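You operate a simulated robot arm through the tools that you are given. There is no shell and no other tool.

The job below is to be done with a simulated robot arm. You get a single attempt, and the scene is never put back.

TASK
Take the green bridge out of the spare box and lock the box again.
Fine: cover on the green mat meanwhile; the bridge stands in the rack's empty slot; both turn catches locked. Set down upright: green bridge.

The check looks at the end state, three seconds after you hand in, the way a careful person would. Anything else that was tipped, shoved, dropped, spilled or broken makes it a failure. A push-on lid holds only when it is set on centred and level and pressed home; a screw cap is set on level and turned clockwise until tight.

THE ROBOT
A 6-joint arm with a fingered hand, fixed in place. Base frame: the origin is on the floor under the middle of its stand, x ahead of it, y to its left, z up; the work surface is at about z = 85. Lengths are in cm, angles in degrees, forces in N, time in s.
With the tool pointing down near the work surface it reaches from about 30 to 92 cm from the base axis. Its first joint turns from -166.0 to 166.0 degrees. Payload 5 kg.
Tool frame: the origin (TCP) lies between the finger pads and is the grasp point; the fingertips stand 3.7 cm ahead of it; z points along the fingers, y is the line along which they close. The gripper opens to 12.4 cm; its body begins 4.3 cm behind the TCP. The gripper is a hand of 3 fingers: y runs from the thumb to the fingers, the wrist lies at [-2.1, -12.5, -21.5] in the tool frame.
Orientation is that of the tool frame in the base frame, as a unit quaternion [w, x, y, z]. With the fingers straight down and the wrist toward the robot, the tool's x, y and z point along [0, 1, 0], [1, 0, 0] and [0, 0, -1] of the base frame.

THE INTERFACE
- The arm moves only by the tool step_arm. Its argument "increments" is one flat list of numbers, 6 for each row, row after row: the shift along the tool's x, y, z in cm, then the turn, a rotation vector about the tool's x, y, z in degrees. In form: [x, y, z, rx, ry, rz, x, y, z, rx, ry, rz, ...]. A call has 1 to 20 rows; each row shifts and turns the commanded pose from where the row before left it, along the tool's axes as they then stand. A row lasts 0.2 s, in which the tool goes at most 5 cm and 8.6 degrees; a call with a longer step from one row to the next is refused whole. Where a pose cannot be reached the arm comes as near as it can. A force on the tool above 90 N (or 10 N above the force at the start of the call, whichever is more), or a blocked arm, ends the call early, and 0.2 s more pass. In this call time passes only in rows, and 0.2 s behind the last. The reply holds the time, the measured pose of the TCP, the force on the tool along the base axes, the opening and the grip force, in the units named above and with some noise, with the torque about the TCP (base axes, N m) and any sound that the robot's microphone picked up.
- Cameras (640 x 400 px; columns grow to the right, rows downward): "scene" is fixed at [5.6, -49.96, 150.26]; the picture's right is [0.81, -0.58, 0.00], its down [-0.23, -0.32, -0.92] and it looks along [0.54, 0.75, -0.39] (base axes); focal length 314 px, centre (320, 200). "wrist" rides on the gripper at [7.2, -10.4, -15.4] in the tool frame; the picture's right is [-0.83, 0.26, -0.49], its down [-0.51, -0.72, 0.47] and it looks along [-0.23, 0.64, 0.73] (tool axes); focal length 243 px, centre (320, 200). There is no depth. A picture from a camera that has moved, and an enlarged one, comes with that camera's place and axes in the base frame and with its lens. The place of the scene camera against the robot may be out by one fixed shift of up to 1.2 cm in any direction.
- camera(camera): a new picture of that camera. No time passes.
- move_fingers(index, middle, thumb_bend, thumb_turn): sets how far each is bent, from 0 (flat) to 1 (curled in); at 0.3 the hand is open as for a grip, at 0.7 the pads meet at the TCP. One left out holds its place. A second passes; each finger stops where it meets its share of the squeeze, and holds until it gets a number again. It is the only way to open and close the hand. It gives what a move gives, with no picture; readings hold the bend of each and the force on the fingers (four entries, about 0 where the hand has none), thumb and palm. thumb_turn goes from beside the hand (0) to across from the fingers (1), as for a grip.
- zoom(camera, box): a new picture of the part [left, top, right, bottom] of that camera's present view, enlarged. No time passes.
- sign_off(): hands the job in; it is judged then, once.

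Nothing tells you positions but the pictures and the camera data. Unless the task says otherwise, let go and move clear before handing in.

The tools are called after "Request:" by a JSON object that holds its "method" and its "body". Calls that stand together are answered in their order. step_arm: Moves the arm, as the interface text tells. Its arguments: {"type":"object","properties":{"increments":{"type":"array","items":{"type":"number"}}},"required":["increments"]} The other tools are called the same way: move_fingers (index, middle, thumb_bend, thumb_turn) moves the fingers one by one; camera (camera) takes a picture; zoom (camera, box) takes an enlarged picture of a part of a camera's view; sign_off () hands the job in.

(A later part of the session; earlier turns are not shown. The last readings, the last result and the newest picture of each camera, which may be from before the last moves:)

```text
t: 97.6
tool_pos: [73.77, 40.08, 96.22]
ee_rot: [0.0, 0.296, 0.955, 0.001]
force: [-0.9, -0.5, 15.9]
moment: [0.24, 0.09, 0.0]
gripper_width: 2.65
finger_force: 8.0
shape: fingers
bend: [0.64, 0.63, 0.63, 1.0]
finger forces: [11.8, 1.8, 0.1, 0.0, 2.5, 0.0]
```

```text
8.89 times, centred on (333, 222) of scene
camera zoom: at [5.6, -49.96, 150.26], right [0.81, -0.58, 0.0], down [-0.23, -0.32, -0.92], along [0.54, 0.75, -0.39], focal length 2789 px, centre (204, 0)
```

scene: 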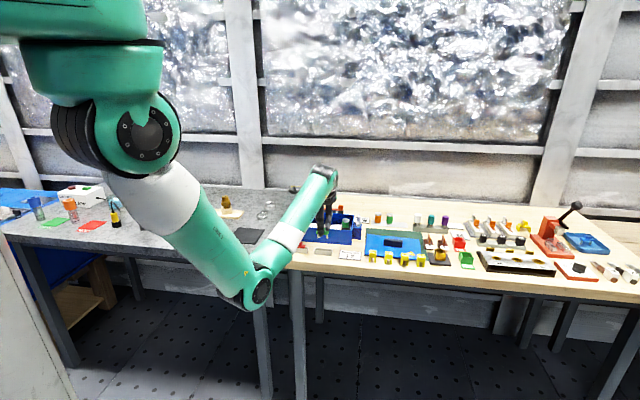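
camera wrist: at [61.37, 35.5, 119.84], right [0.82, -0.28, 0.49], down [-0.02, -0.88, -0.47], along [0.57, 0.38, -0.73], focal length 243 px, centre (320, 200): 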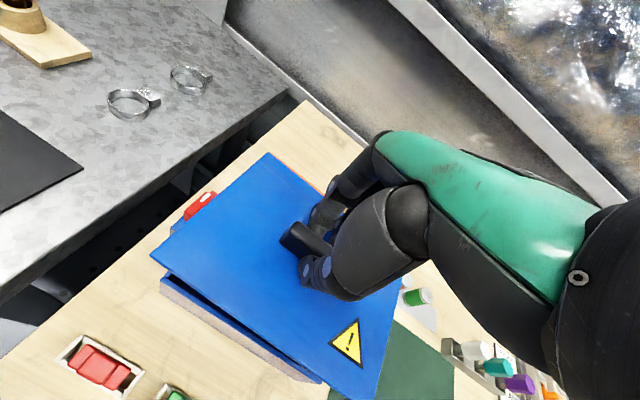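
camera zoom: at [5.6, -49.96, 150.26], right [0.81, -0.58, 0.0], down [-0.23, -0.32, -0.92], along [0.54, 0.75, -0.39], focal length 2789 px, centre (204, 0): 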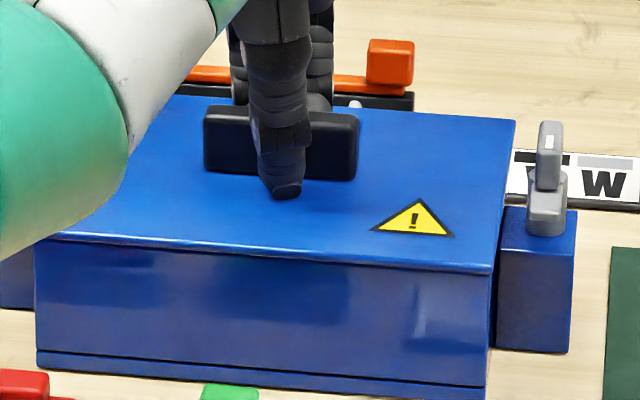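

I'll rise off the handle and look at the cover on its own.

Request:
{"method": "step_arm", "body": {"increments": [0, 0, -0.7, 0, 0, 0, 0, 0, -1, 0, 0, 0, 0, 0, -2, 0, 0, 0, 0, 0, -3, 0, 0, 0, 0, 0, -3, 0, 0, 0]}}

Request:
{"method": "zoom", "body": {"camera": "scene", "box": [298, 200, 368, 245]}}

Request:
{"method": "zoom", "body": {"camera": "wrist", "box": [130, 130, 410, 400]}}

```text
t: 98.8
tool_pos: [73.7, 39.99, 105.79]
ee_rot: [0.0, 0.296, 0.955, 0.0]
force: [-0.3, -0.4, 0.7]
moment: [0.02, -0.02, 0.0]
gripper_width: 3.06
finger_force: 0.3
shape: fingers
bend: [0.62, 0.62, 0.62, 1.0]
finger forces: [0.0, 0.0, 0.0, 0.0, 0.0, 0.1]
```

```text
8.89 times, centred on (333, 222) of scene
camera zoom: at [5.6, -49.96, 150.26], right [0.81, -0.58, 0.0], down [-0.23, -0.32, -0.92], along [0.54, 0.75, -0.39], focal length 2789 px, centre (204, 0)
```

zoom: 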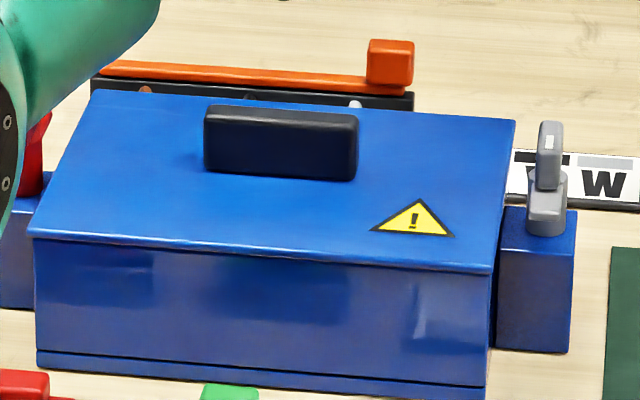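

```text
1.48 times, centred on (270, 265) of wrist
camera zoom: at [61.91, 35.54, 121.15], right [0.83, -0.25, 0.49], down [0.01, -0.88, -0.47], along [0.55, 0.4, -0.73], focal length 359 px, centre (394, 104)
```

zoom: 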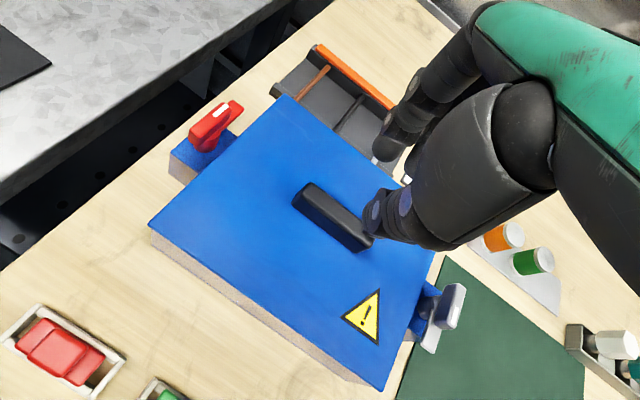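

The cover looks about 2 mm higher than it was originally, so I'll look closely for a gap along the rim.

Request:
{"method": "zoom", "body": {"camera": "scene", "box": [330, 205, 365, 240]}}

Request:
{"method": "zoom", "body": {"camera": "scene", "box": [295, 205, 330, 240]}}

Request:
{"method": "zoom", "body": {"camera": "wrist", "box": [200, 230, 320, 350]}}

```text
11.43 times, centred on (348, 222) of scene
camera zoom: at [5.6, -49.96, 150.26], right [0.81, -0.58, 0.0], down [-0.23, -0.32, -0.92], along [0.54, 0.75, -0.39], focal length 3586 px, centre (6, -57)
```

zoom: 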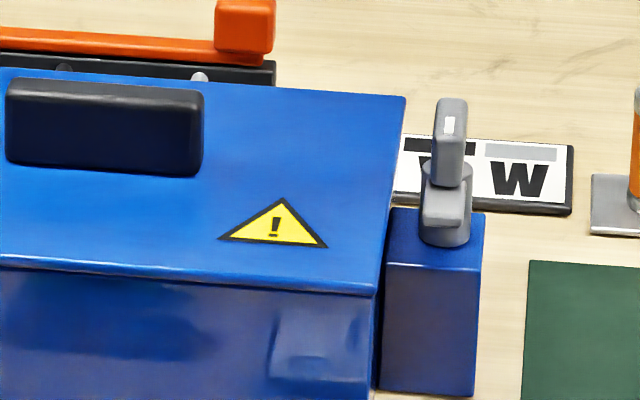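

```text
11.43 times, centred on (312, 222) of scene
camera zoom: at [5.6, -49.96, 150.26], right [0.81, -0.58, 0.0], down [-0.23, -0.32, -0.92], along [0.54, 0.75, -0.39], focal length 3586 px, centre (406, -57)
```

zoom: 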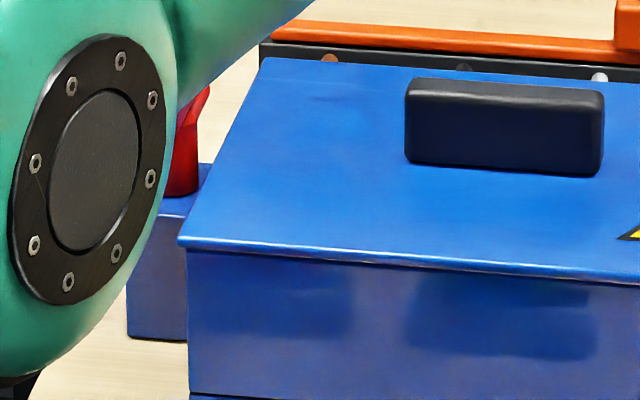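

```text
3.33 times, centred on (260, 290) of wrist
camera zoom: at [61.91, 35.54, 121.15], right [0.83, -0.25, 0.49], down [0.01, -0.88, -0.47], along [0.55, 0.4, -0.73], focal length 809 px, centre (520, -100)
```

zoom: 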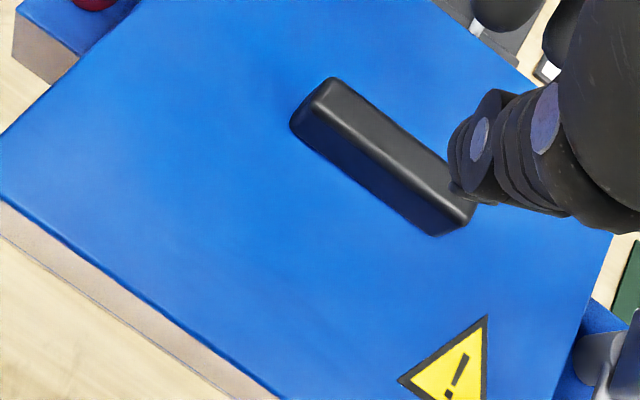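

Request:
{"method": "zoom", "body": {"camera": "scene", "box": [305, 190, 365, 240]}}

Request:
{"method": "zoom", "body": {"camera": "scene", "box": [280, 195, 380, 265]}}

```text
8.00 times, centred on (335, 215) of scene
camera zoom: at [5.6, -49.96, 150.26], right [0.81, -0.58, 0.0], down [-0.23, -0.32, -0.92], along [0.54, 0.75, -0.39], focal length 2510 px, centre (200, 80)
```

zoom: 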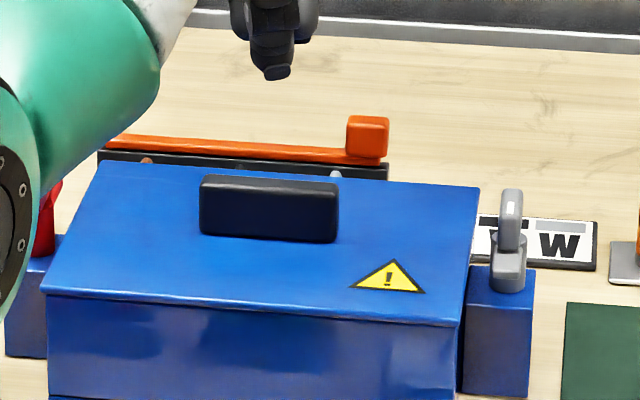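

```text
5.71 times, centred on (330, 230) of scene
camera zoom: at [5.6, -49.96, 150.26], right [0.81, -0.58, 0.0], down [-0.23, -0.32, -0.92], along [0.54, 0.75, -0.39], focal length 1793 px, centre (263, 29)
```

zoom: 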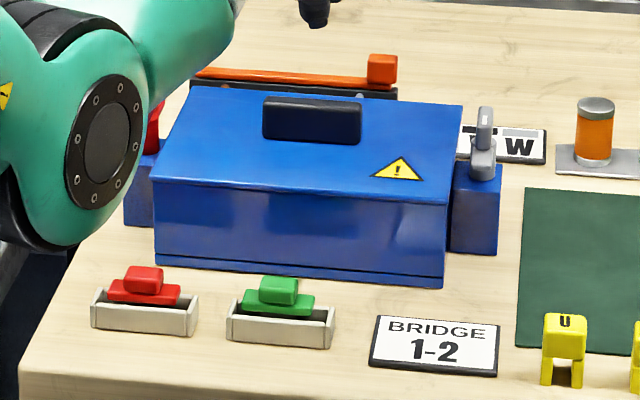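

Everything matches the original closed picture to about a millimetre, so the cover is seated. Next I'll lock the red catch by approaching with the hand turned to about 112° and turning it back clockwise.

Request:
{"method": "step_arm", "body": {"increments": [3.87, 0.72, 0, 0, 0, 0, 3.87, 0.72, 0, 0, 0, 0, 3.87, 0.72, 0, 0, 0, 0, 0, 0, 0, 0, 0, -8, 0, 0, 0, 0, 0, -8, 0, 0, 0, 0, 0, -8, 0, 0, 0, 0, 0, -8, 0, 0, 0, 0, 0, -8, 0, 0, 0, 0, 0, -8, 0, 0, 0, 0, 0, -8.4]}}

Request:
{"method": "move_fingers", "body": {"index": 0.6, "middle": 0.6, "thumb_bend": 0.6}}

Request:
{"method": "camera", "body": {"camera": "wrist"}}

Request:
{"method": "zoom", "body": {"camera": "scene", "box": [290, 180, 350, 240]}}

```text
t: 101.0
tool_pos: [65.39, 48.43, 105.73]
ee_rot: [0.0, -0.191, 0.982, 0.0]
force: [0.5, -0.6, -0.2]
moment: [0.02, 0.01, 0.04]
gripper_width: 3.04
finger_force: 0.1
shape: fingers
bend: [0.62, 0.62, 0.62, 1.0]
finger forces: [0.0, 0.1, 0.1, 0.1, 0.0, 0.0]
```

```text
t: 102.0
tool_pos: [65.4, 48.4, 105.74]
ee_rot: [0.0, -0.191, 0.982, 0.001]
force: [-0.5, 0.3, -0.3]
moment: [0.0, 0.06, -0.01]
gripper_width: 3.61
finger_force: 0.1
shape: fingers
bend: [0.6, 0.6, 0.6, 1.0]
finger forces: [0.0, 0.1, 0.0, 0.1, 0.0, 0.0]
```

```text
taken
camera wrist: at [62.58, 36.02, 121.09], right [0.67, 0.55, 0.49], down [0.74, -0.48, -0.47], along [-0.03, 0.68, -0.73], focal length 243 px, centre (320, 200)
```

wrist: 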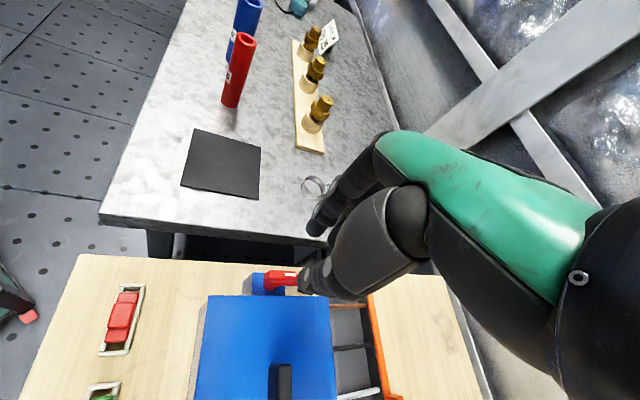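

```text
6.67 times, centred on (320, 210) of scene
camera zoom: at [5.6, -49.96, 150.26], right [0.81, -0.58, 0.0], down [-0.23, -0.32, -0.92], along [0.54, 0.75, -0.39], focal length 2092 px, centre (320, 133)
```

zoom: 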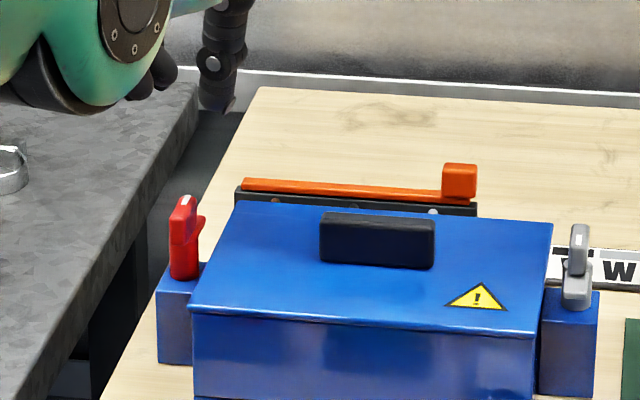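

Request:
{"method": "zoom", "body": {"camera": "wrist", "box": [240, 230, 340, 310]}}

```text
5.00 times, centred on (290, 270) of wrist
camera zoom: at [62.58, 36.02, 121.09], right [0.67, 0.55, 0.49], down [0.74, -0.48, -0.47], along [-0.03, 0.68, -0.73], focal length 1213 px, centre (470, -150)
```

zoom: 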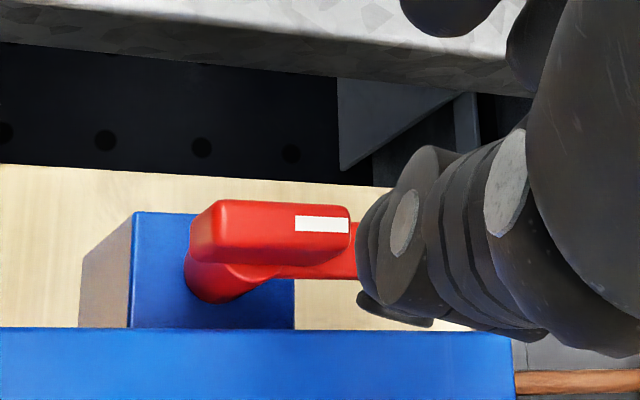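

The red block lies parallel to the cover edge, directly below the hand. I'll lower onto it and close; closing on the slight skew will already start turning it clockwise.

Request:
{"method": "step_arm", "body": {"increments": [0, 0, 2, 0, 0, 0, 0, 0, 2, 0, 0, 0, 0, 0, 2, 0, 0, 0, 0, 0, 1.5, 0, 0, 0, 0, 0, 1.2, 0, 0, 0]}}

Request:
{"method": "zoom", "body": {"camera": "wrist", "box": [240, 180, 400, 320]}}

Request:
{"method": "zoom", "body": {"camera": "scene", "box": [300, 190, 350, 240]}}

```text
t: 103.2
tool_pos: [65.39, 48.47, 97.13]
ee_rot: [0.001, -0.191, 0.982, 0.001]
force: [0.2, -0.2, 0.2]
moment: [0.01, 0.0, -0.01]
gripper_width: 3.6
finger_force: 0.0
shape: fingers
bend: [0.6, 0.6, 0.6, 1.0]
finger forces: [0.0, 0.0, 0.0, 0.0, 0.0, 0.0]
```

```text
2.86 times, centred on (320, 250) of wrist
camera zoom: at [62.57, 36.01, 112.41], right [0.67, 0.55, 0.49], down [0.74, -0.48, -0.47], along [-0.02, 0.68, -0.73], focal length 693 px, centre (320, 57)
```

zoom: 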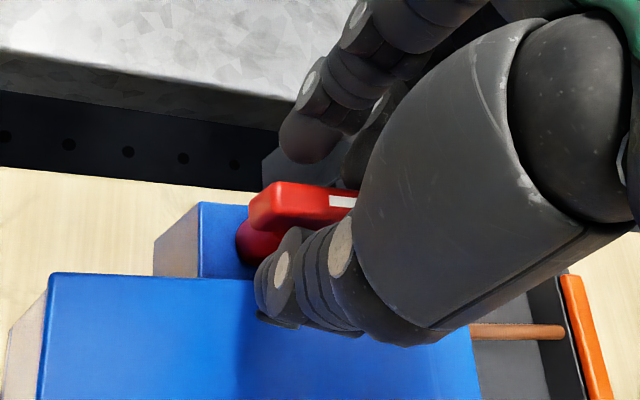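

```text
8.00 times, centred on (325, 215) of scene
camera zoom: at [5.6, -49.96, 150.26], right [0.81, -0.58, 0.0], down [-0.23, -0.32, -0.92], along [0.54, 0.75, -0.39], focal length 2510 px, centre (280, 80)
```

zoom: 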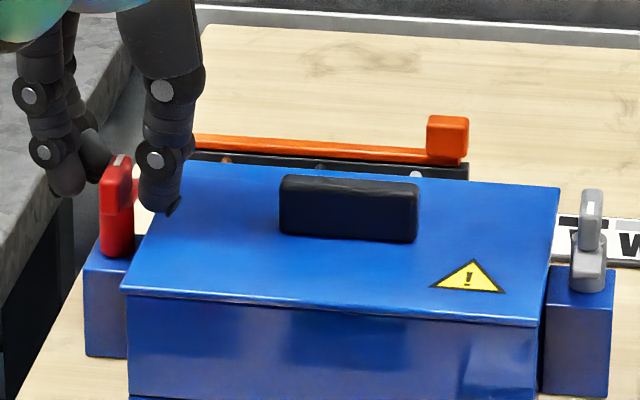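

Request:
{"method": "move_fingers", "body": {"index": 0.85, "middle": 0.85, "thumb_bend": 0.85}}

Request:
{"method": "zoom", "body": {"camera": "wrist", "box": [240, 180, 400, 320]}}

Request:
{"method": "zoom", "body": {"camera": "scene", "box": [300, 190, 350, 240]}}

```text
t: 104.2
tool_pos: [65.46, 48.34, 97.04]
ee_rot: [0.001, -0.19, 0.982, -0.001]
force: [16.3, 6.6, -16.5]
moment: [0.18, -0.42, 0.02]
gripper_width: 1.04
finger_force: 27.2
shape: fingers
bend: [0.73, 0.65, 0.7, 1.0]
finger forces: [14.3, 12.3, 0.0, 0.0, 27.5, 0.0]
```

```text
2.86 times, centred on (320, 250) of wrist
camera zoom: at [62.67, 36.02, 112.27], right [0.67, 0.55, 0.49], down [0.74, -0.48, -0.47], along [-0.02, 0.68, -0.73], focal length 693 px, centre (320, 57)
```

zoom: 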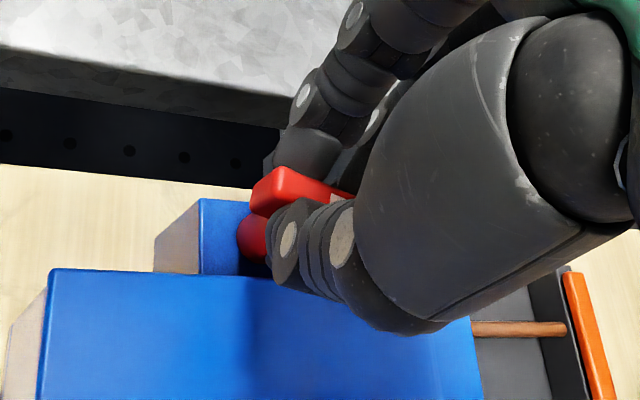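

```text
8.00 times, centred on (325, 215) of scene
camera zoom: at [5.6, -49.96, 150.26], right [0.81, -0.58, 0.0], down [-0.23, -0.32, -0.92], along [0.54, 0.75, -0.39], focal length 2510 px, centre (280, 80)
```

zoom: 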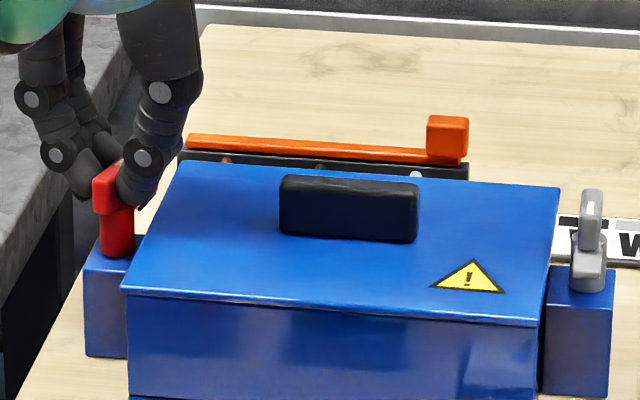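

The block is gripped and already turned a little. I'll rotate clockwise toward the locked position.

Request:
{"method": "step_arm", "body": {"increments": [0, 0, 0, 0, 0, 6, 0, 0, 0, 0, 0, 6, 0, 0, 0, 0, 0, 6, 0, 0, 0, 0, 0, 6, 0, 0, 0, 0, 0, 6, 0, 0, 0, 0, 0, 6]}}

Request:
{"method": "zoom", "body": {"camera": "scene", "box": [300, 190, 350, 240]}}

```text
t: 105.6
tool_pos: [65.51, 48.33, 96.91]
ee_rot: [-0.001, 0.123, 0.992, -0.001]
force: [12.1, -4.9, -16.5]
moment: [-0.14, -0.35, 0.04]
gripper_width: 1.02
finger_force: 27.2
shape: fingers
bend: [0.73, 0.65, 0.7, 1.0]
finger forces: [14.2, 12.1, 0.1, 0.0, 27.6, 0.0]
```

```text
8.00 times, centred on (325, 215) of scene
camera zoom: at [5.6, -49.96, 150.26], right [0.81, -0.58, 0.0], down [-0.23, -0.32, -0.92], along [0.54, 0.75, -0.39], focal length 2510 px, centre (280, 80)
```

zoom: 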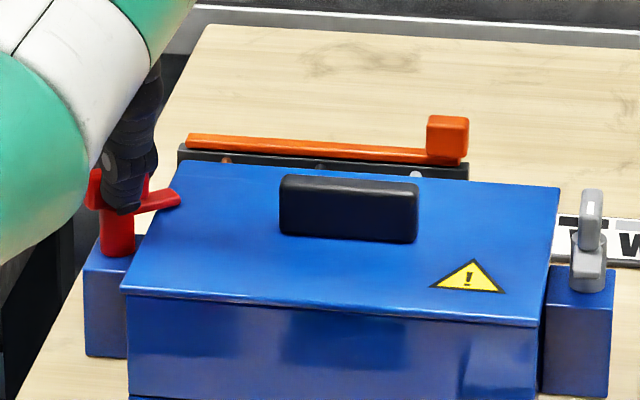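

The red arm is swinging over the cover freely. I'll continue to the stop.

Request:
{"method": "step_arm", "body": {"increments": [0, 0, 0, 0, 0, 6, 0, 0, 0, 0, 0, 6, 0, 0, 0, 0, 0, 6, 0, 0, 0, 0, 0, 6, 0, 0, 0, 0, 0, 6]}}

Request:
{"method": "zoom", "body": {"camera": "scene", "box": [300, 190, 350, 240]}}

Request:
{"method": "zoom", "body": {"camera": "wrist", "box": [240, 180, 400, 320]}}

```text
t: 106.8
tool_pos: [65.44, 48.32, 97.01]
ee_rot: [0.0, 0.376, 0.927, 0.0]
force: [6.1, -10.9, -16.1]
moment: [-0.29, -0.16, 0.01]
gripper_width: 1.04
finger_force: 26.7
shape: fingers
bend: [0.73, 0.66, 0.7, 1.0]
finger forces: [13.4, 11.5, 0.0, 0.0, 28.5, 0.0]
```

```text
8.00 times, centred on (325, 215) of scene
camera zoom: at [5.6, -49.96, 150.26], right [0.81, -0.58, 0.0], down [-0.23, -0.32, -0.92], along [0.54, 0.75, -0.39], focal length 2510 px, centre (280, 80)
```

zoom: 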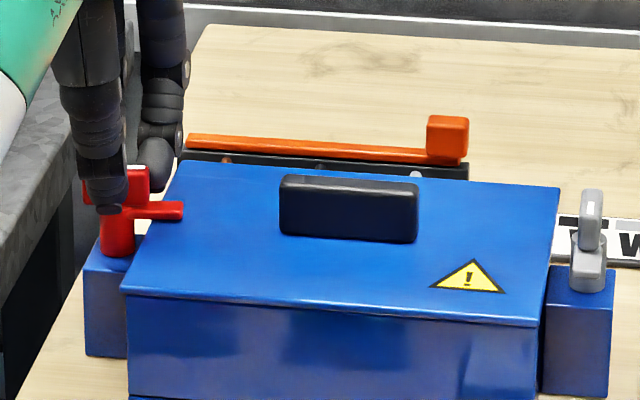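

```text
2.86 times, centred on (320, 250) of wrist
camera zoom: at [52.98, 45.91, 112.3], right [0.78, -0.39, 0.49], down [-0.14, -0.87, -0.47], along [0.61, 0.3, -0.73], focal length 693 px, centre (320, 57)
```

zoom: 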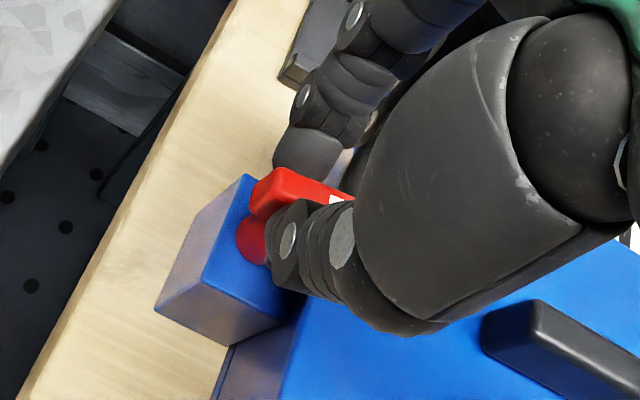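

Nearly there. I'll turn a bit more until I feel the stop.

Request:
{"method": "step_arm", "body": {"increments": [0, 0, 0, 0, 0, 4, 0, 0, 0, 0, 0, 4, 0, 0, 0, 0, 0, 4]}}

Request:
{"method": "step_arm", "body": {"increments": [0, 0, 0, 0, 0, 4, 0, 0, 0, 0, 0, 4]}}

Request:
{"method": "zoom", "body": {"camera": "scene", "box": [300, 190, 350, 240]}}

Request:
{"method": "zoom", "body": {"camera": "wrist", "box": [240, 180, 400, 320]}}

```text
t: 107.6
tool_pos: [65.49, 48.25, 97.1]
ee_rot: [0.0, 0.47, 0.883, -0.002]
force: [2.6, -11.2, -19.1]
moment: [-0.28, -0.13, 0.07]
gripper_width: 1.03
finger_force: 26.1
shape: fingers
bend: [0.73, 0.66, 0.7, 1.0]
finger forces: [12.9, 11.4, 0.0, 0.0, 28.3, 0.1]
```

```text
t: 108.2
tool_pos: [65.52, 48.37, 97.02]
ee_rot: [0.0, 0.53, 0.848, 0.0]
force: [0.5, -9.3, -18.2]
moment: [-0.22, -0.06, 0.27]
gripper_width: 1.03
finger_force: 28.2
shape: fingers
bend: [0.73, 0.65, 0.7, 1.0]
finger forces: [10.0, 16.0, 0.0, 0.0, 29.4, 0.1]
```

```text
8.00 times, centred on (325, 215) of scene
camera zoom: at [5.6, -49.96, 150.26], right [0.81, -0.58, 0.0], down [-0.23, -0.32, -0.92], along [0.54, 0.75, -0.39], focal length 2510 px, centre (280, 80)
```

zoom: 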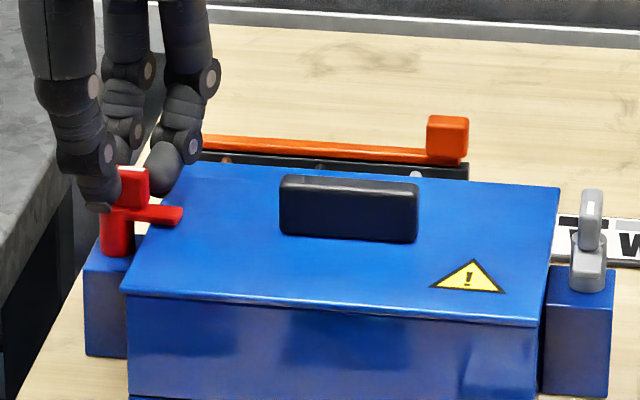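

```text
2.86 times, centred on (320, 250) of wrist
camera zoom: at [52.88, 50.36, 112.33], right [0.6, -0.63, 0.49], down [-0.43, -0.77, -0.47], along [0.68, 0.07, -0.73], focal length 693 px, centre (320, 57)
```

zoom: 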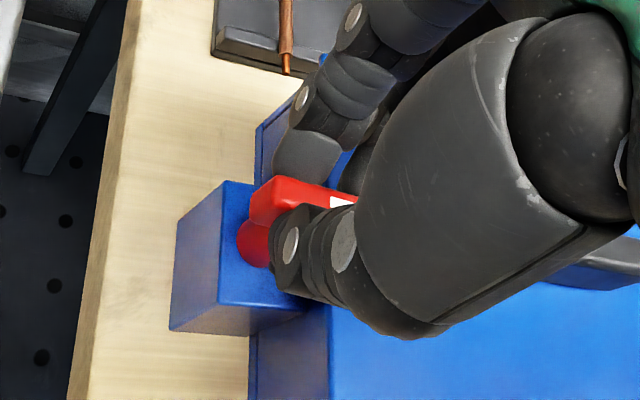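

The torque has risen to 0.27 N·m and the arm is back where it started, so the red catch is on its locked stop. I'll release and rise.

Request:
{"method": "move_fingers", "body": {"index": 0.6, "middle": 0.6, "thumb_bend": 0.6}}

Request:
{"method": "step_arm", "body": {"increments": [0, 0, -1, 0, 0, 0, 0, 0, -2, 0, 0, 0, 0, 0, -3, 0, 0, 0, 0, 0, -3, 0, 0, 0, 0, 0, 0, 0, 0, -6, 0, 0, 0, 0, 0, -6, 0, 0, 0, 0, 0, -6.7]}}

Request:
{"method": "camera", "body": {"camera": "wrist"}}

Request:
{"method": "zoom", "body": {"camera": "scene", "box": [300, 190, 350, 240]}}

Request:
{"method": "zoom", "body": {"camera": "wrist", "box": [240, 230, 340, 310]}}

```text
t: 109.2
tool_pos: [65.47, 48.42, 97.08]
ee_rot: [0.0, 0.531, 0.848, 0.0]
force: [-0.7, -0.1, -0.4]
moment: [0.02, 0.0, 0.01]
gripper_width: 3.6
finger_force: 0.0
shape: fingers
bend: [0.6, 0.6, 0.6, 1.0]
finger forces: [0.0, 0.0, 0.0, 0.0, 0.0, 0.0]
```

```text
t: 110.8
tool_pos: [65.51, 48.32, 106.15]
ee_rot: [0.0, 0.384, 0.923, 0.0]
force: [0.3, -0.2, 0.2]
moment: [-0.02, -0.01, -0.03]
gripper_width: 3.61
finger_force: 0.0
shape: fingers
bend: [0.6, 0.6, 0.6, 1.0]
finger forces: [0.0, 0.0, 0.1, 0.0, 0.0, 0.0]
```

```text
taken
camera wrist: at [52.9, 46.18, 121.46], right [0.77, -0.41, 0.49], down [-0.15, -0.87, -0.47], along [0.62, 0.29, -0.73], focal length 243 px, centre (320, 200)
```

wrist: 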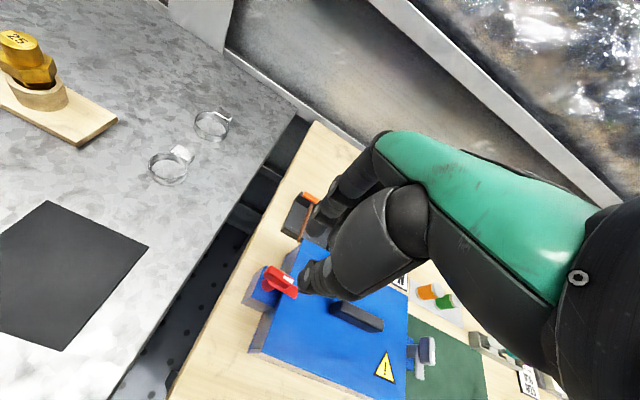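

```text
8.00 times, centred on (325, 215) of scene
camera zoom: at [5.6, -49.96, 150.26], right [0.81, -0.58, 0.0], down [-0.23, -0.32, -0.92], along [0.54, 0.75, -0.39], focal length 2510 px, centre (280, 80)
```

zoom: 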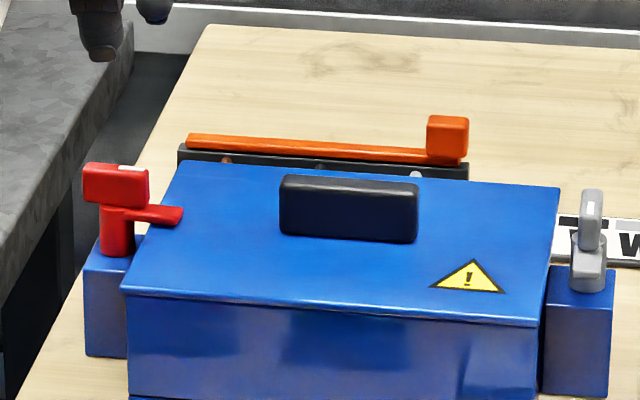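

```text
5.00 times, centred on (290, 270) of wrist
camera zoom: at [52.9, 46.18, 121.46], right [0.77, -0.41, 0.49], down [-0.15, -0.87, -0.47], along [0.62, 0.29, -0.73], focal length 1213 px, centre (470, -150)
```

zoom: 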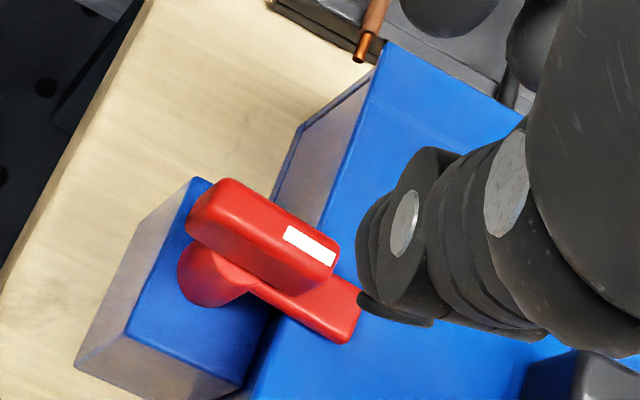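

The red catch is locked again. Now the grey one: I'll hover so the thumb comes down on the outer side of its front-pointing arm and push it back clockwise.

Request:
{"method": "step_arm", "body": {"increments": [-4.28, 0.28, 0, 0, 0, 0, -4.28, 0.28, 0, 0, 0, 0, -4.28, 0.28, 0, 0, 0, 0, -4.28, 0.28, 0, 0, 0, 0, -4.28, 0.28, 0, 0, 0, 0, -4.28, 0.28, 0, 0, 0, 0]}}

Request:
{"method": "camera", "body": {"camera": "wrist"}}

Request:
{"method": "zoom", "body": {"camera": "wrist", "box": [220, 220, 340, 320]}}

Request:
{"method": "zoom", "body": {"camera": "scene", "box": [320, 180, 380, 240]}}

```text
t: 112.2
tool_pos: [84.74, 31.36, 106.13]
ee_rot: [0.0, 0.384, 0.923, 0.0]
force: [-0.4, -0.3, 0.2]
moment: [0.01, -0.04, 0.01]
gripper_width: 3.6
finger_force: 0.0
shape: fingers
bend: [0.6, 0.6, 0.6, 1.0]
finger forces: [0.1, 0.0, 0.1, 0.1, 0.0, 0.1]
```

```text
taken
camera wrist: at [72.15, 29.22, 121.33], right [0.77, -0.41, 0.49], down [-0.16, -0.87, -0.47], along [0.62, 0.29, -0.73], focal length 243 px, centre (320, 200)
```

wrist: 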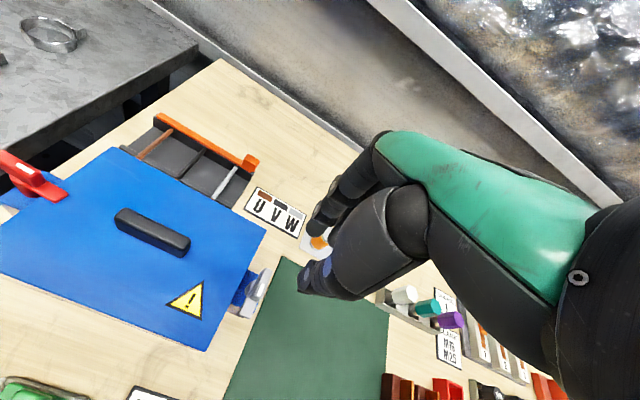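

```text
4.00 times, centred on (280, 270) of wrist
camera zoom: at [72.15, 29.22, 121.33], right [0.77, -0.41, 0.49], down [-0.16, -0.87, -0.47], along [0.62, 0.29, -0.73], focal length 970 px, centre (480, -80)
```

zoom: 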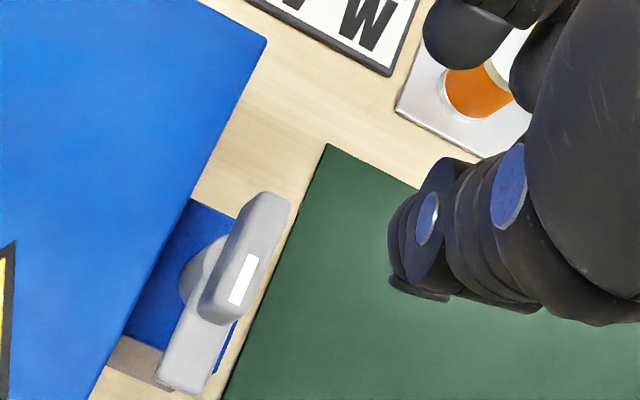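

```text
6.67 times, centred on (350, 210) of scene
camera zoom: at [5.6, -49.96, 150.26], right [0.81, -0.58, 0.0], down [-0.23, -0.32, -0.92], along [0.54, 0.75, -0.39], focal length 2092 px, centre (120, 133)
```

zoom: 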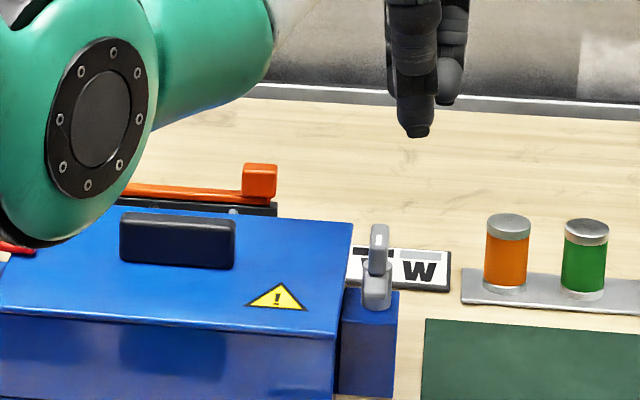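

I'm set up just right of the grey catch. I'll lower the thumb beside its arm.

Request:
{"method": "step_arm", "body": {"increments": [-0.2, -0.1, 2, 0, 0, 0, 0, 0, 2, 0, 0, 0, 0, 0, 2, 0, 0, 0, 0, 0, 1.5, 0, 0, 0, 0, 0, 1, 0, 0, 0, 0, 0, 0.6, 0, 0, 0]}}

Request:
{"method": "zoom", "body": {"camera": "scene", "box": [335, 200, 375, 240]}}

Request:
{"method": "zoom", "body": {"camera": "wrist", "box": [240, 200, 360, 320]}}

```text
t: 113.6
tool_pos: [84.73, 31.15, 96.99]
ee_rot: [0.0, 0.385, 0.923, 0.0]
force: [-0.3, 0.7, 0.5]
moment: [0.0, -0.02, -0.03]
gripper_width: 3.6
finger_force: 0.0
shape: fingers
bend: [0.6, 0.6, 0.6, 1.0]
finger forces: [0.0, 0.0, 0.0, 0.1, 0.1, 0.1]
```

```text
10.00 times, centred on (355, 220) of scene
camera zoom: at [5.6, -49.96, 150.26], right [0.81, -0.58, 0.0], down [-0.23, -0.32, -0.92], along [0.54, 0.75, -0.39], focal length 3138 px, centre (-30, 0)
```

zoom: 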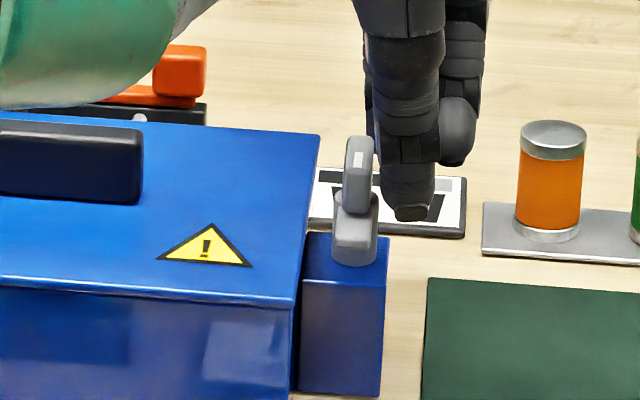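

```text
3.33 times, centred on (300, 260) of wrist
camera zoom: at [72.23, 28.92, 112.27], right [0.77, -0.41, 0.49], down [-0.16, -0.87, -0.47], along [0.62, 0.29, -0.73], focal length 809 px, centre (387, 0)
```

zoom: 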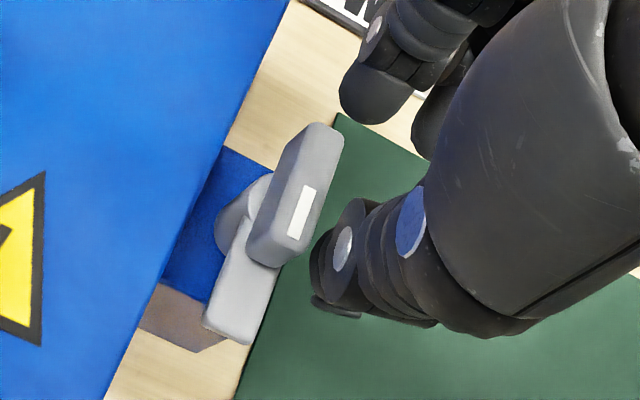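

The thumb is beside the arm. I'll push it inward along the arc.

Request:
{"method": "step_arm", "body": {"increments": [0.25, -0.04, 0, 0, 0, 0, 0.25, -0.05, 0, 0, 0, 0, 0.25, -0.1, 0, 0, 0, 0, 0.25, -0.18, 0, 0, 0, 0, 0.25, -0.18, 0, 0, 0, 0, 0.25, -0.1, 0, 0, 0, 0]}}

Request:
{"method": "zoom", "body": {"camera": "scene", "box": [335, 200, 375, 240]}}

Request:
{"method": "zoom", "body": {"camera": "wrist", "box": [240, 200, 360, 320]}}

```text
t: 115.0
tool_pos: [83.25, 31.67, 97.09]
ee_rot: [-0.001, 0.385, 0.923, 0.0]
force: [3.1, -1.5, 0.3]
moment: [-0.05, -0.05, 0.05]
gripper_width: 3.66
finger_force: 1.0
shape: fingers
bend: [0.6, 0.6, 0.6, 1.0]
finger forces: [0.1, 0.1, 0.0, 0.0, 2.8, 0.1]
```

```text
10.00 times, centred on (355, 220) of scene
camera zoom: at [5.6, -49.96, 150.26], right [0.81, -0.58, 0.0], down [-0.23, -0.32, -0.92], along [0.54, 0.75, -0.39], focal length 3138 px, centre (-30, 0)
```

zoom: 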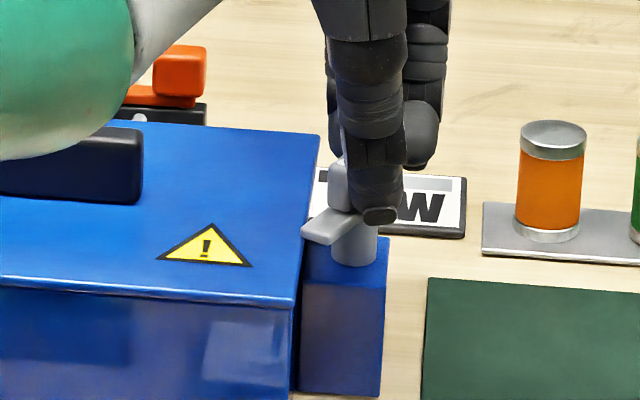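

```text
3.33 times, centred on (300, 260) of wrist
camera zoom: at [70.7, 29.5, 112.32], right [0.77, -0.41, 0.49], down [-0.16, -0.87, -0.47], along [0.62, 0.29, -0.73], focal length 809 px, centre (387, 0)
```

zoom: 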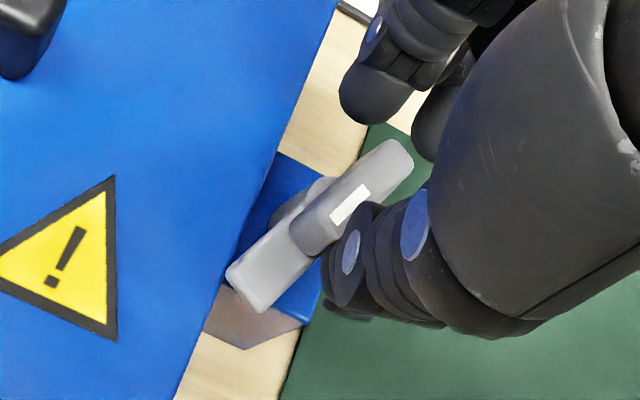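

It's turning with under 3 N. Continuing around.

Request:
{"method": "step_arm", "body": {"increments": [0.27, -0.06, 0, 0, 0, 0, 0.27, -0.04, 0, 0, 0, 0, 0.27, 0, 0, 0, 0, 0, 0.27, 0.04, 0, 0, 0, 0, 0.25, 0.1, 0, 0, 0, 0]}}

Request:
{"method": "zoom", "body": {"camera": "scene", "box": [335, 200, 375, 240]}}

Request:
{"method": "zoom", "body": {"camera": "wrist", "box": [240, 200, 360, 320]}}

```text
t: 116.2
tool_pos: [82.31, 32.63, 97.02]
ee_rot: [0.0, 0.386, 0.923, -0.001]
force: [1.0, -4.0, 0.8]
moment: [-0.09, -0.03, 0.05]
gripper_width: 3.87
finger_force: 1.1
shape: fingers
bend: [0.6, 0.6, 0.59, 1.0]
finger forces: [0.1, 0.0, 0.0, 0.0, 2.6, 0.1]
```

```text
10.00 times, centred on (355, 220) of scene
camera zoom: at [5.6, -49.96, 150.26], right [0.81, -0.58, 0.0], down [-0.23, -0.32, -0.92], along [0.54, 0.75, -0.39], focal length 3138 px, centre (-30, 0)
```

zoom: 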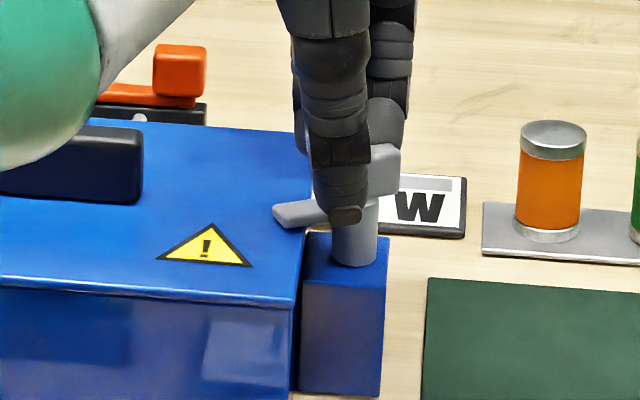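

```text
3.33 times, centred on (300, 260) of wrist
camera zoom: at [69.78, 30.53, 112.29], right [0.77, -0.41, 0.49], down [-0.16, -0.87, -0.47], along [0.62, 0.29, -0.73], focal length 809 px, centre (387, 0)
```

zoom: 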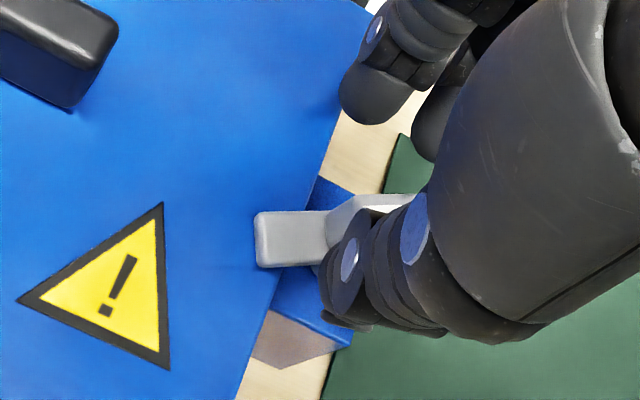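

The arm is over the cover with about 25° to go. I'll push it on to the stop.

Request:
{"method": "step_arm", "body": {"increments": [0.2, 0.15, 0, 0, 0, 0, 0.2, 0.17, 0, 0, 0, 0, 0.15, 0.2, 0, 0, 0, 0, 0.05, 0.2, 0, 0, 0, 0, 0, 0.2, 0, 0, 0, 0]}}

Request:
{"method": "zoom", "body": {"camera": "scene", "box": [335, 200, 375, 240]}}

Request:
{"method": "zoom", "body": {"camera": "wrist", "box": [240, 200, 360, 320]}}

```text
t: 117.4
tool_pos: [82.52, 33.75, 97.08]
ee_rot: [0.0, 0.386, 0.923, 0.0]
force: [-0.8, -4.5, 0.5]
moment: [-0.14, 0.11, 0.0]
gripper_width: 4.17
finger_force: 1.9
shape: fingers
bend: [0.6, 0.6, 0.57, 1.0]
finger forces: [0.1, 0.1, 0.1, 0.0, 3.9, 0.0]
```

```text
10.00 times, centred on (355, 220) of scene
camera zoom: at [5.6, -49.96, 150.26], right [0.81, -0.58, 0.0], down [-0.23, -0.32, -0.92], along [0.54, 0.75, -0.39], focal length 3138 px, centre (-30, 0)
```

zoom: 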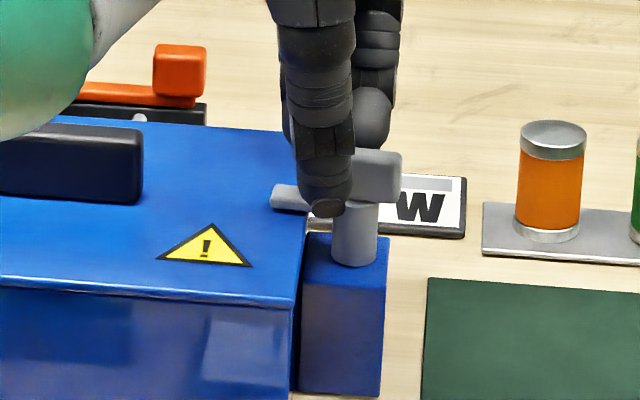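

```text
3.33 times, centred on (300, 260) of wrist
camera zoom: at [70.01, 31.57, 112.31], right [0.77, -0.41, 0.49], down [-0.16, -0.87, -0.47], along [0.62, 0.29, -0.73], focal length 809 px, centre (387, 0)
```

zoom: 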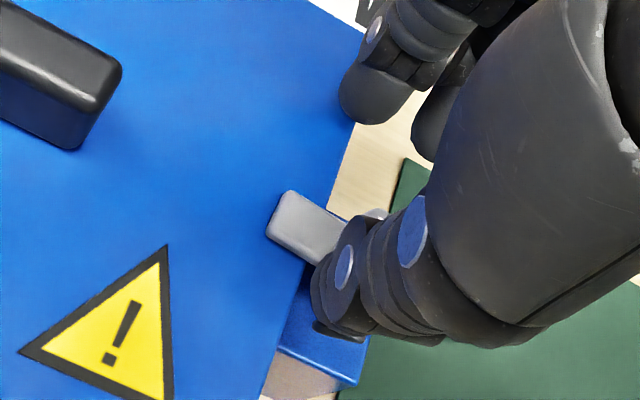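

The grey arm looks back in its locked position. To confirm it's on the stop, I'll centre the hand on the block, grip it, and twist gently clockwise.

Request:
{"method": "step_arm", "body": {"increments": [0, -0.6, 0, 0, 0, 0, 0, -0.6, 0, 0, 0, 0, 0, -0.4, 0, 0, 0, 0, -0.5, 0, 0, 0, 0, 0, -0.5, 0, 0, 0, 0, 0, -0.3, 0, 0, 0, 0, 0]}}

Request:
{"method": "zoom", "body": {"camera": "wrist", "box": [240, 200, 360, 320]}}

Request:
{"method": "zoom", "body": {"camera": "scene", "box": [335, 200, 375, 240]}}

```text
t: 118.8
tool_pos: [82.3, 31.77, 97.1]
ee_rot: [0.0, 0.386, 0.922, 0.001]
force: [-0.1, 0.4, -0.6]
moment: [-0.01, 0.01, -0.01]
gripper_width: 3.7
finger_force: 0.0
shape: fingers
bend: [0.6, 0.6, 0.6, 1.0]
finger forces: [0.0, 0.0, 0.0, 0.1, 0.0, 0.1]
```

```text
3.33 times, centred on (300, 260) of wrist
camera zoom: at [69.81, 29.54, 112.35], right [0.77, -0.41, 0.49], down [-0.16, -0.87, -0.47], along [0.62, 0.29, -0.73], focal length 809 px, centre (387, 0)
```

zoom: 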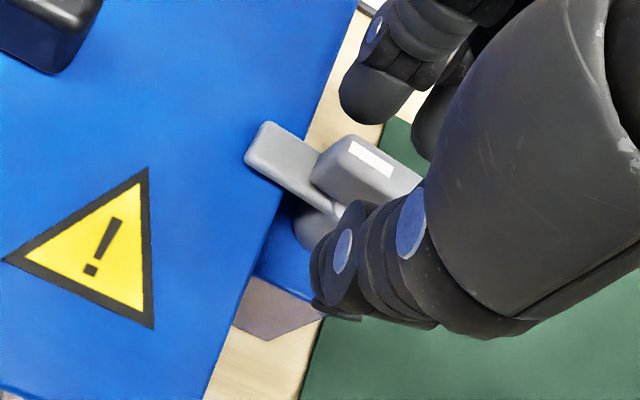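

```text
10.00 times, centred on (355, 220) of scene
camera zoom: at [5.6, -49.96, 150.26], right [0.81, -0.58, 0.0], down [-0.23, -0.32, -0.92], along [0.54, 0.75, -0.39], focal length 3138 px, centre (-30, 0)
```

zoom: 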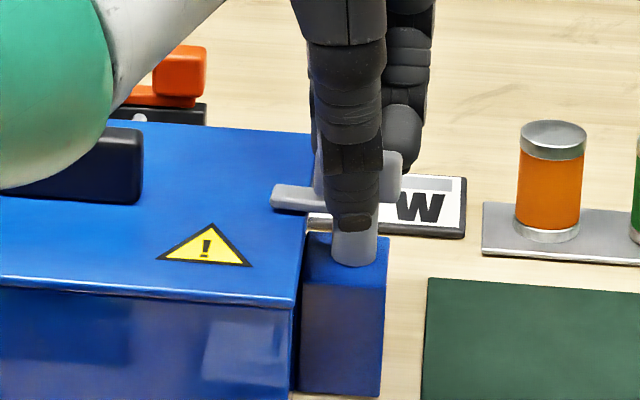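

Request:
{"method": "move_fingers", "body": {"index": 0.85, "middle": 0.85, "thumb_bend": 0.85}}

Request:
{"method": "step_arm", "body": {"increments": [0, 0, 0, 0, 0, 4, 0, 0, 0, 0, 0, 4, 0, 0, 0, 0, 0, 4]}}

Request:
{"method": "step_arm", "body": {"increments": [0, 0, 0, 0, 0, 4, 0, 0, 0, 0, 0, 3]}}

Request:
{"method": "zoom", "body": {"camera": "wrist", "box": [240, 200, 360, 320]}}

Request:
{"method": "zoom", "body": {"camera": "scene", "box": [335, 200, 375, 240]}}

```text
t: 119.8
tool_pos: [82.34, 31.62, 96.86]
ee_rot: [-0.001, 0.385, 0.923, -0.001]
force: [2.6, -7.4, -14.7]
moment: [-0.2, -0.08, 0.05]
gripper_width: 1.24
finger_force: 28.7
shape: fingers
bend: [0.72, 0.72, 0.69, 1.0]
finger forces: [13.0, 13.6, 0.1, 0.1, 29.2, 0.0]
```

```text
t: 120.6
tool_pos: [82.31, 31.76, 96.91]
ee_rot: [-0.001, 0.481, 0.877, 0.0]
force: [1.0, -4.0, -19.5]
moment: [-0.09, -0.03, 0.36]
gripper_width: 1.16
finger_force: 29.1
shape: fingers
bend: [0.72, 0.72, 0.69, 1.0]
finger forces: [8.9, 18.9, 0.0, 0.0, 30.1, 0.0]
```

```text
t: 121.2
tool_pos: [82.54, 31.78, 96.81]
ee_rot: [-0.002, 0.532, 0.847, 0.0]
force: [-0.2, 1.8, -18.4]
moment: [0.02, -0.08, 0.43]
gripper_width: 1.1
finger_force: 31.3
shape: fingers
bend: [0.73, 0.65, 0.69, 1.0]
finger forces: [8.3, 23.0, 0.0, 0.0, 30.3, 0.1]
```

```text
3.33 times, centred on (300, 260) of wrist
camera zoom: at [69.8, 33.8, 112.24], right [0.6, -0.64, 0.49], down [-0.43, -0.77, -0.47], along [0.68, 0.07, -0.73], focal length 809 px, centre (387, 0)
```

zoom: 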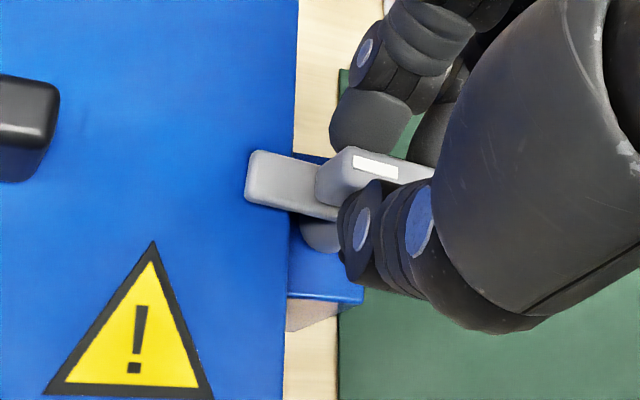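

```text
10.00 times, centred on (355, 220) of scene
camera zoom: at [5.6, -49.96, 150.26], right [0.81, -0.58, 0.0], down [-0.23, -0.32, -0.92], along [0.54, 0.75, -0.39], focal length 3138 px, centre (-30, 0)
```

zoom: 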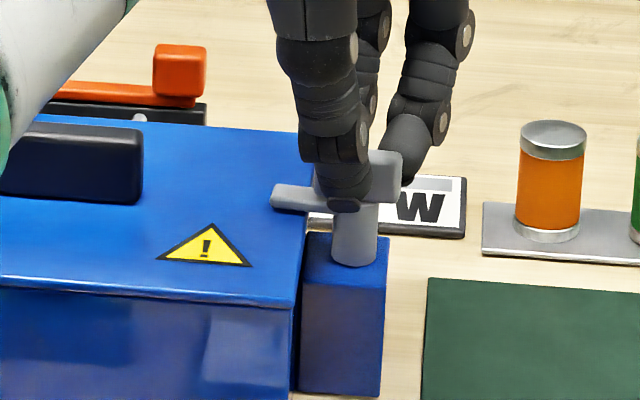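

The torque is 0.43 N·m with no movement, so the grey catch is on its locked stop too. I'll release, rise and check everything.

Request:
{"method": "move_fingers", "body": {"index": 0.6, "middle": 0.6, "thumb_bend": 0.6}}

Request:
{"method": "step_arm", "body": {"increments": [0, 0, -1, 0, 0, 0, 0, 0, -2, 0, 0, 0, 0, 0, -3, 0, 0, 0, 0, 0, -4, 0, 0, 0, 0, 0, -4, 0, 0, 0, 0, 0, 0, 0, 0, -6, 0, 0, 0, 0, 0, -6, 0, 0, 0, 0, 0, -7, -4, -3, 0, 0, 0, 0, -4, -3, 0, 0, 0, 0, -2, -3, 0, 0, 0, 0]}}

Request:
{"method": "camera", "body": {"camera": "wrist"}}

Request:
{"method": "zoom", "body": {"camera": "scene", "box": [280, 195, 380, 265]}}

Request:
{"method": "camera", "body": {"camera": "scene"}}

```text
t: 122.2
tool_pos: [82.41, 31.77, 97.07]
ee_rot: [0.0, 0.532, 0.847, 0.0]
force: [-0.5, 0.8, 0.1]
moment: [0.03, -0.05, 0.04]
gripper_width: 3.6
finger_force: 0.1
shape: fingers
bend: [0.6, 0.6, 0.6, 1.0]
finger forces: [0.0, 0.0, 0.1, 0.0, 0.1, 0.0]
```

```text
t: 124.6
tool_pos: [83.05, 18.34, 110.86]
ee_rot: [0.0, 0.384, 0.923, -0.001]
force: [0.6, 0.3, -0.4]
moment: [-0.03, -0.03, -0.01]
gripper_width: 3.67
finger_force: 0.1
shape: fingers
bend: [0.6, 0.6, 0.6, 1.0]
finger forces: [0.0, 0.1, 0.0, 0.0, 0.0, 0.0]
```

```text
taken
camera wrist: at [70.42, 16.1, 126.22], right [0.77, -0.41, 0.49], down [-0.16, -0.87, -0.47], along [0.62, 0.29, -0.73], focal length 243 px, centre (320, 200)
```

wrist: 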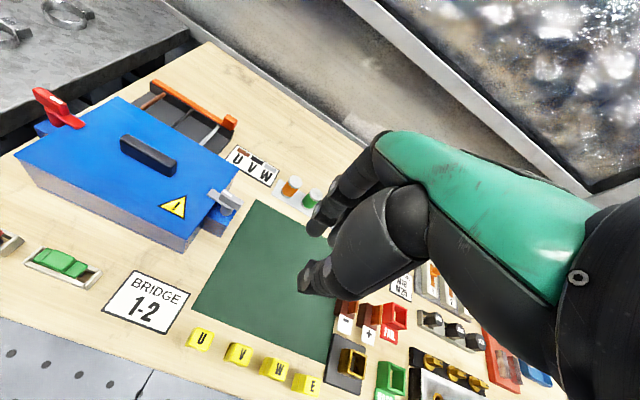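

```text
5.71 times, centred on (330, 230) of scene
camera zoom: at [5.6, -49.96, 150.26], right [0.81, -0.58, 0.0], down [-0.23, -0.32, -0.92], along [0.54, 0.75, -0.39], focal length 1793 px, centre (263, 29)
```

zoom: 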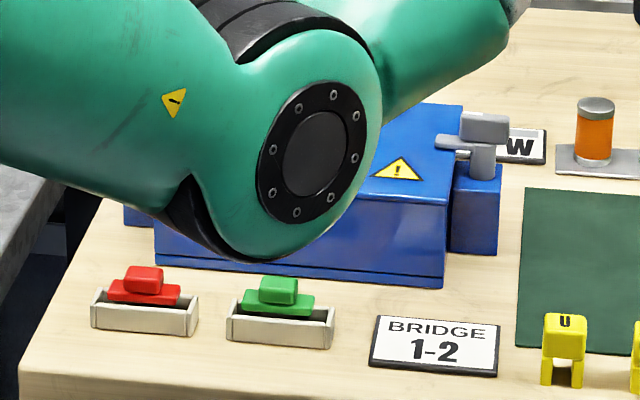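

```text
taken
```

scene: 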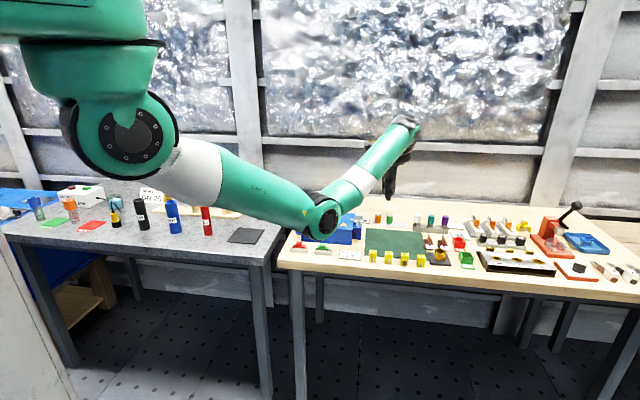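

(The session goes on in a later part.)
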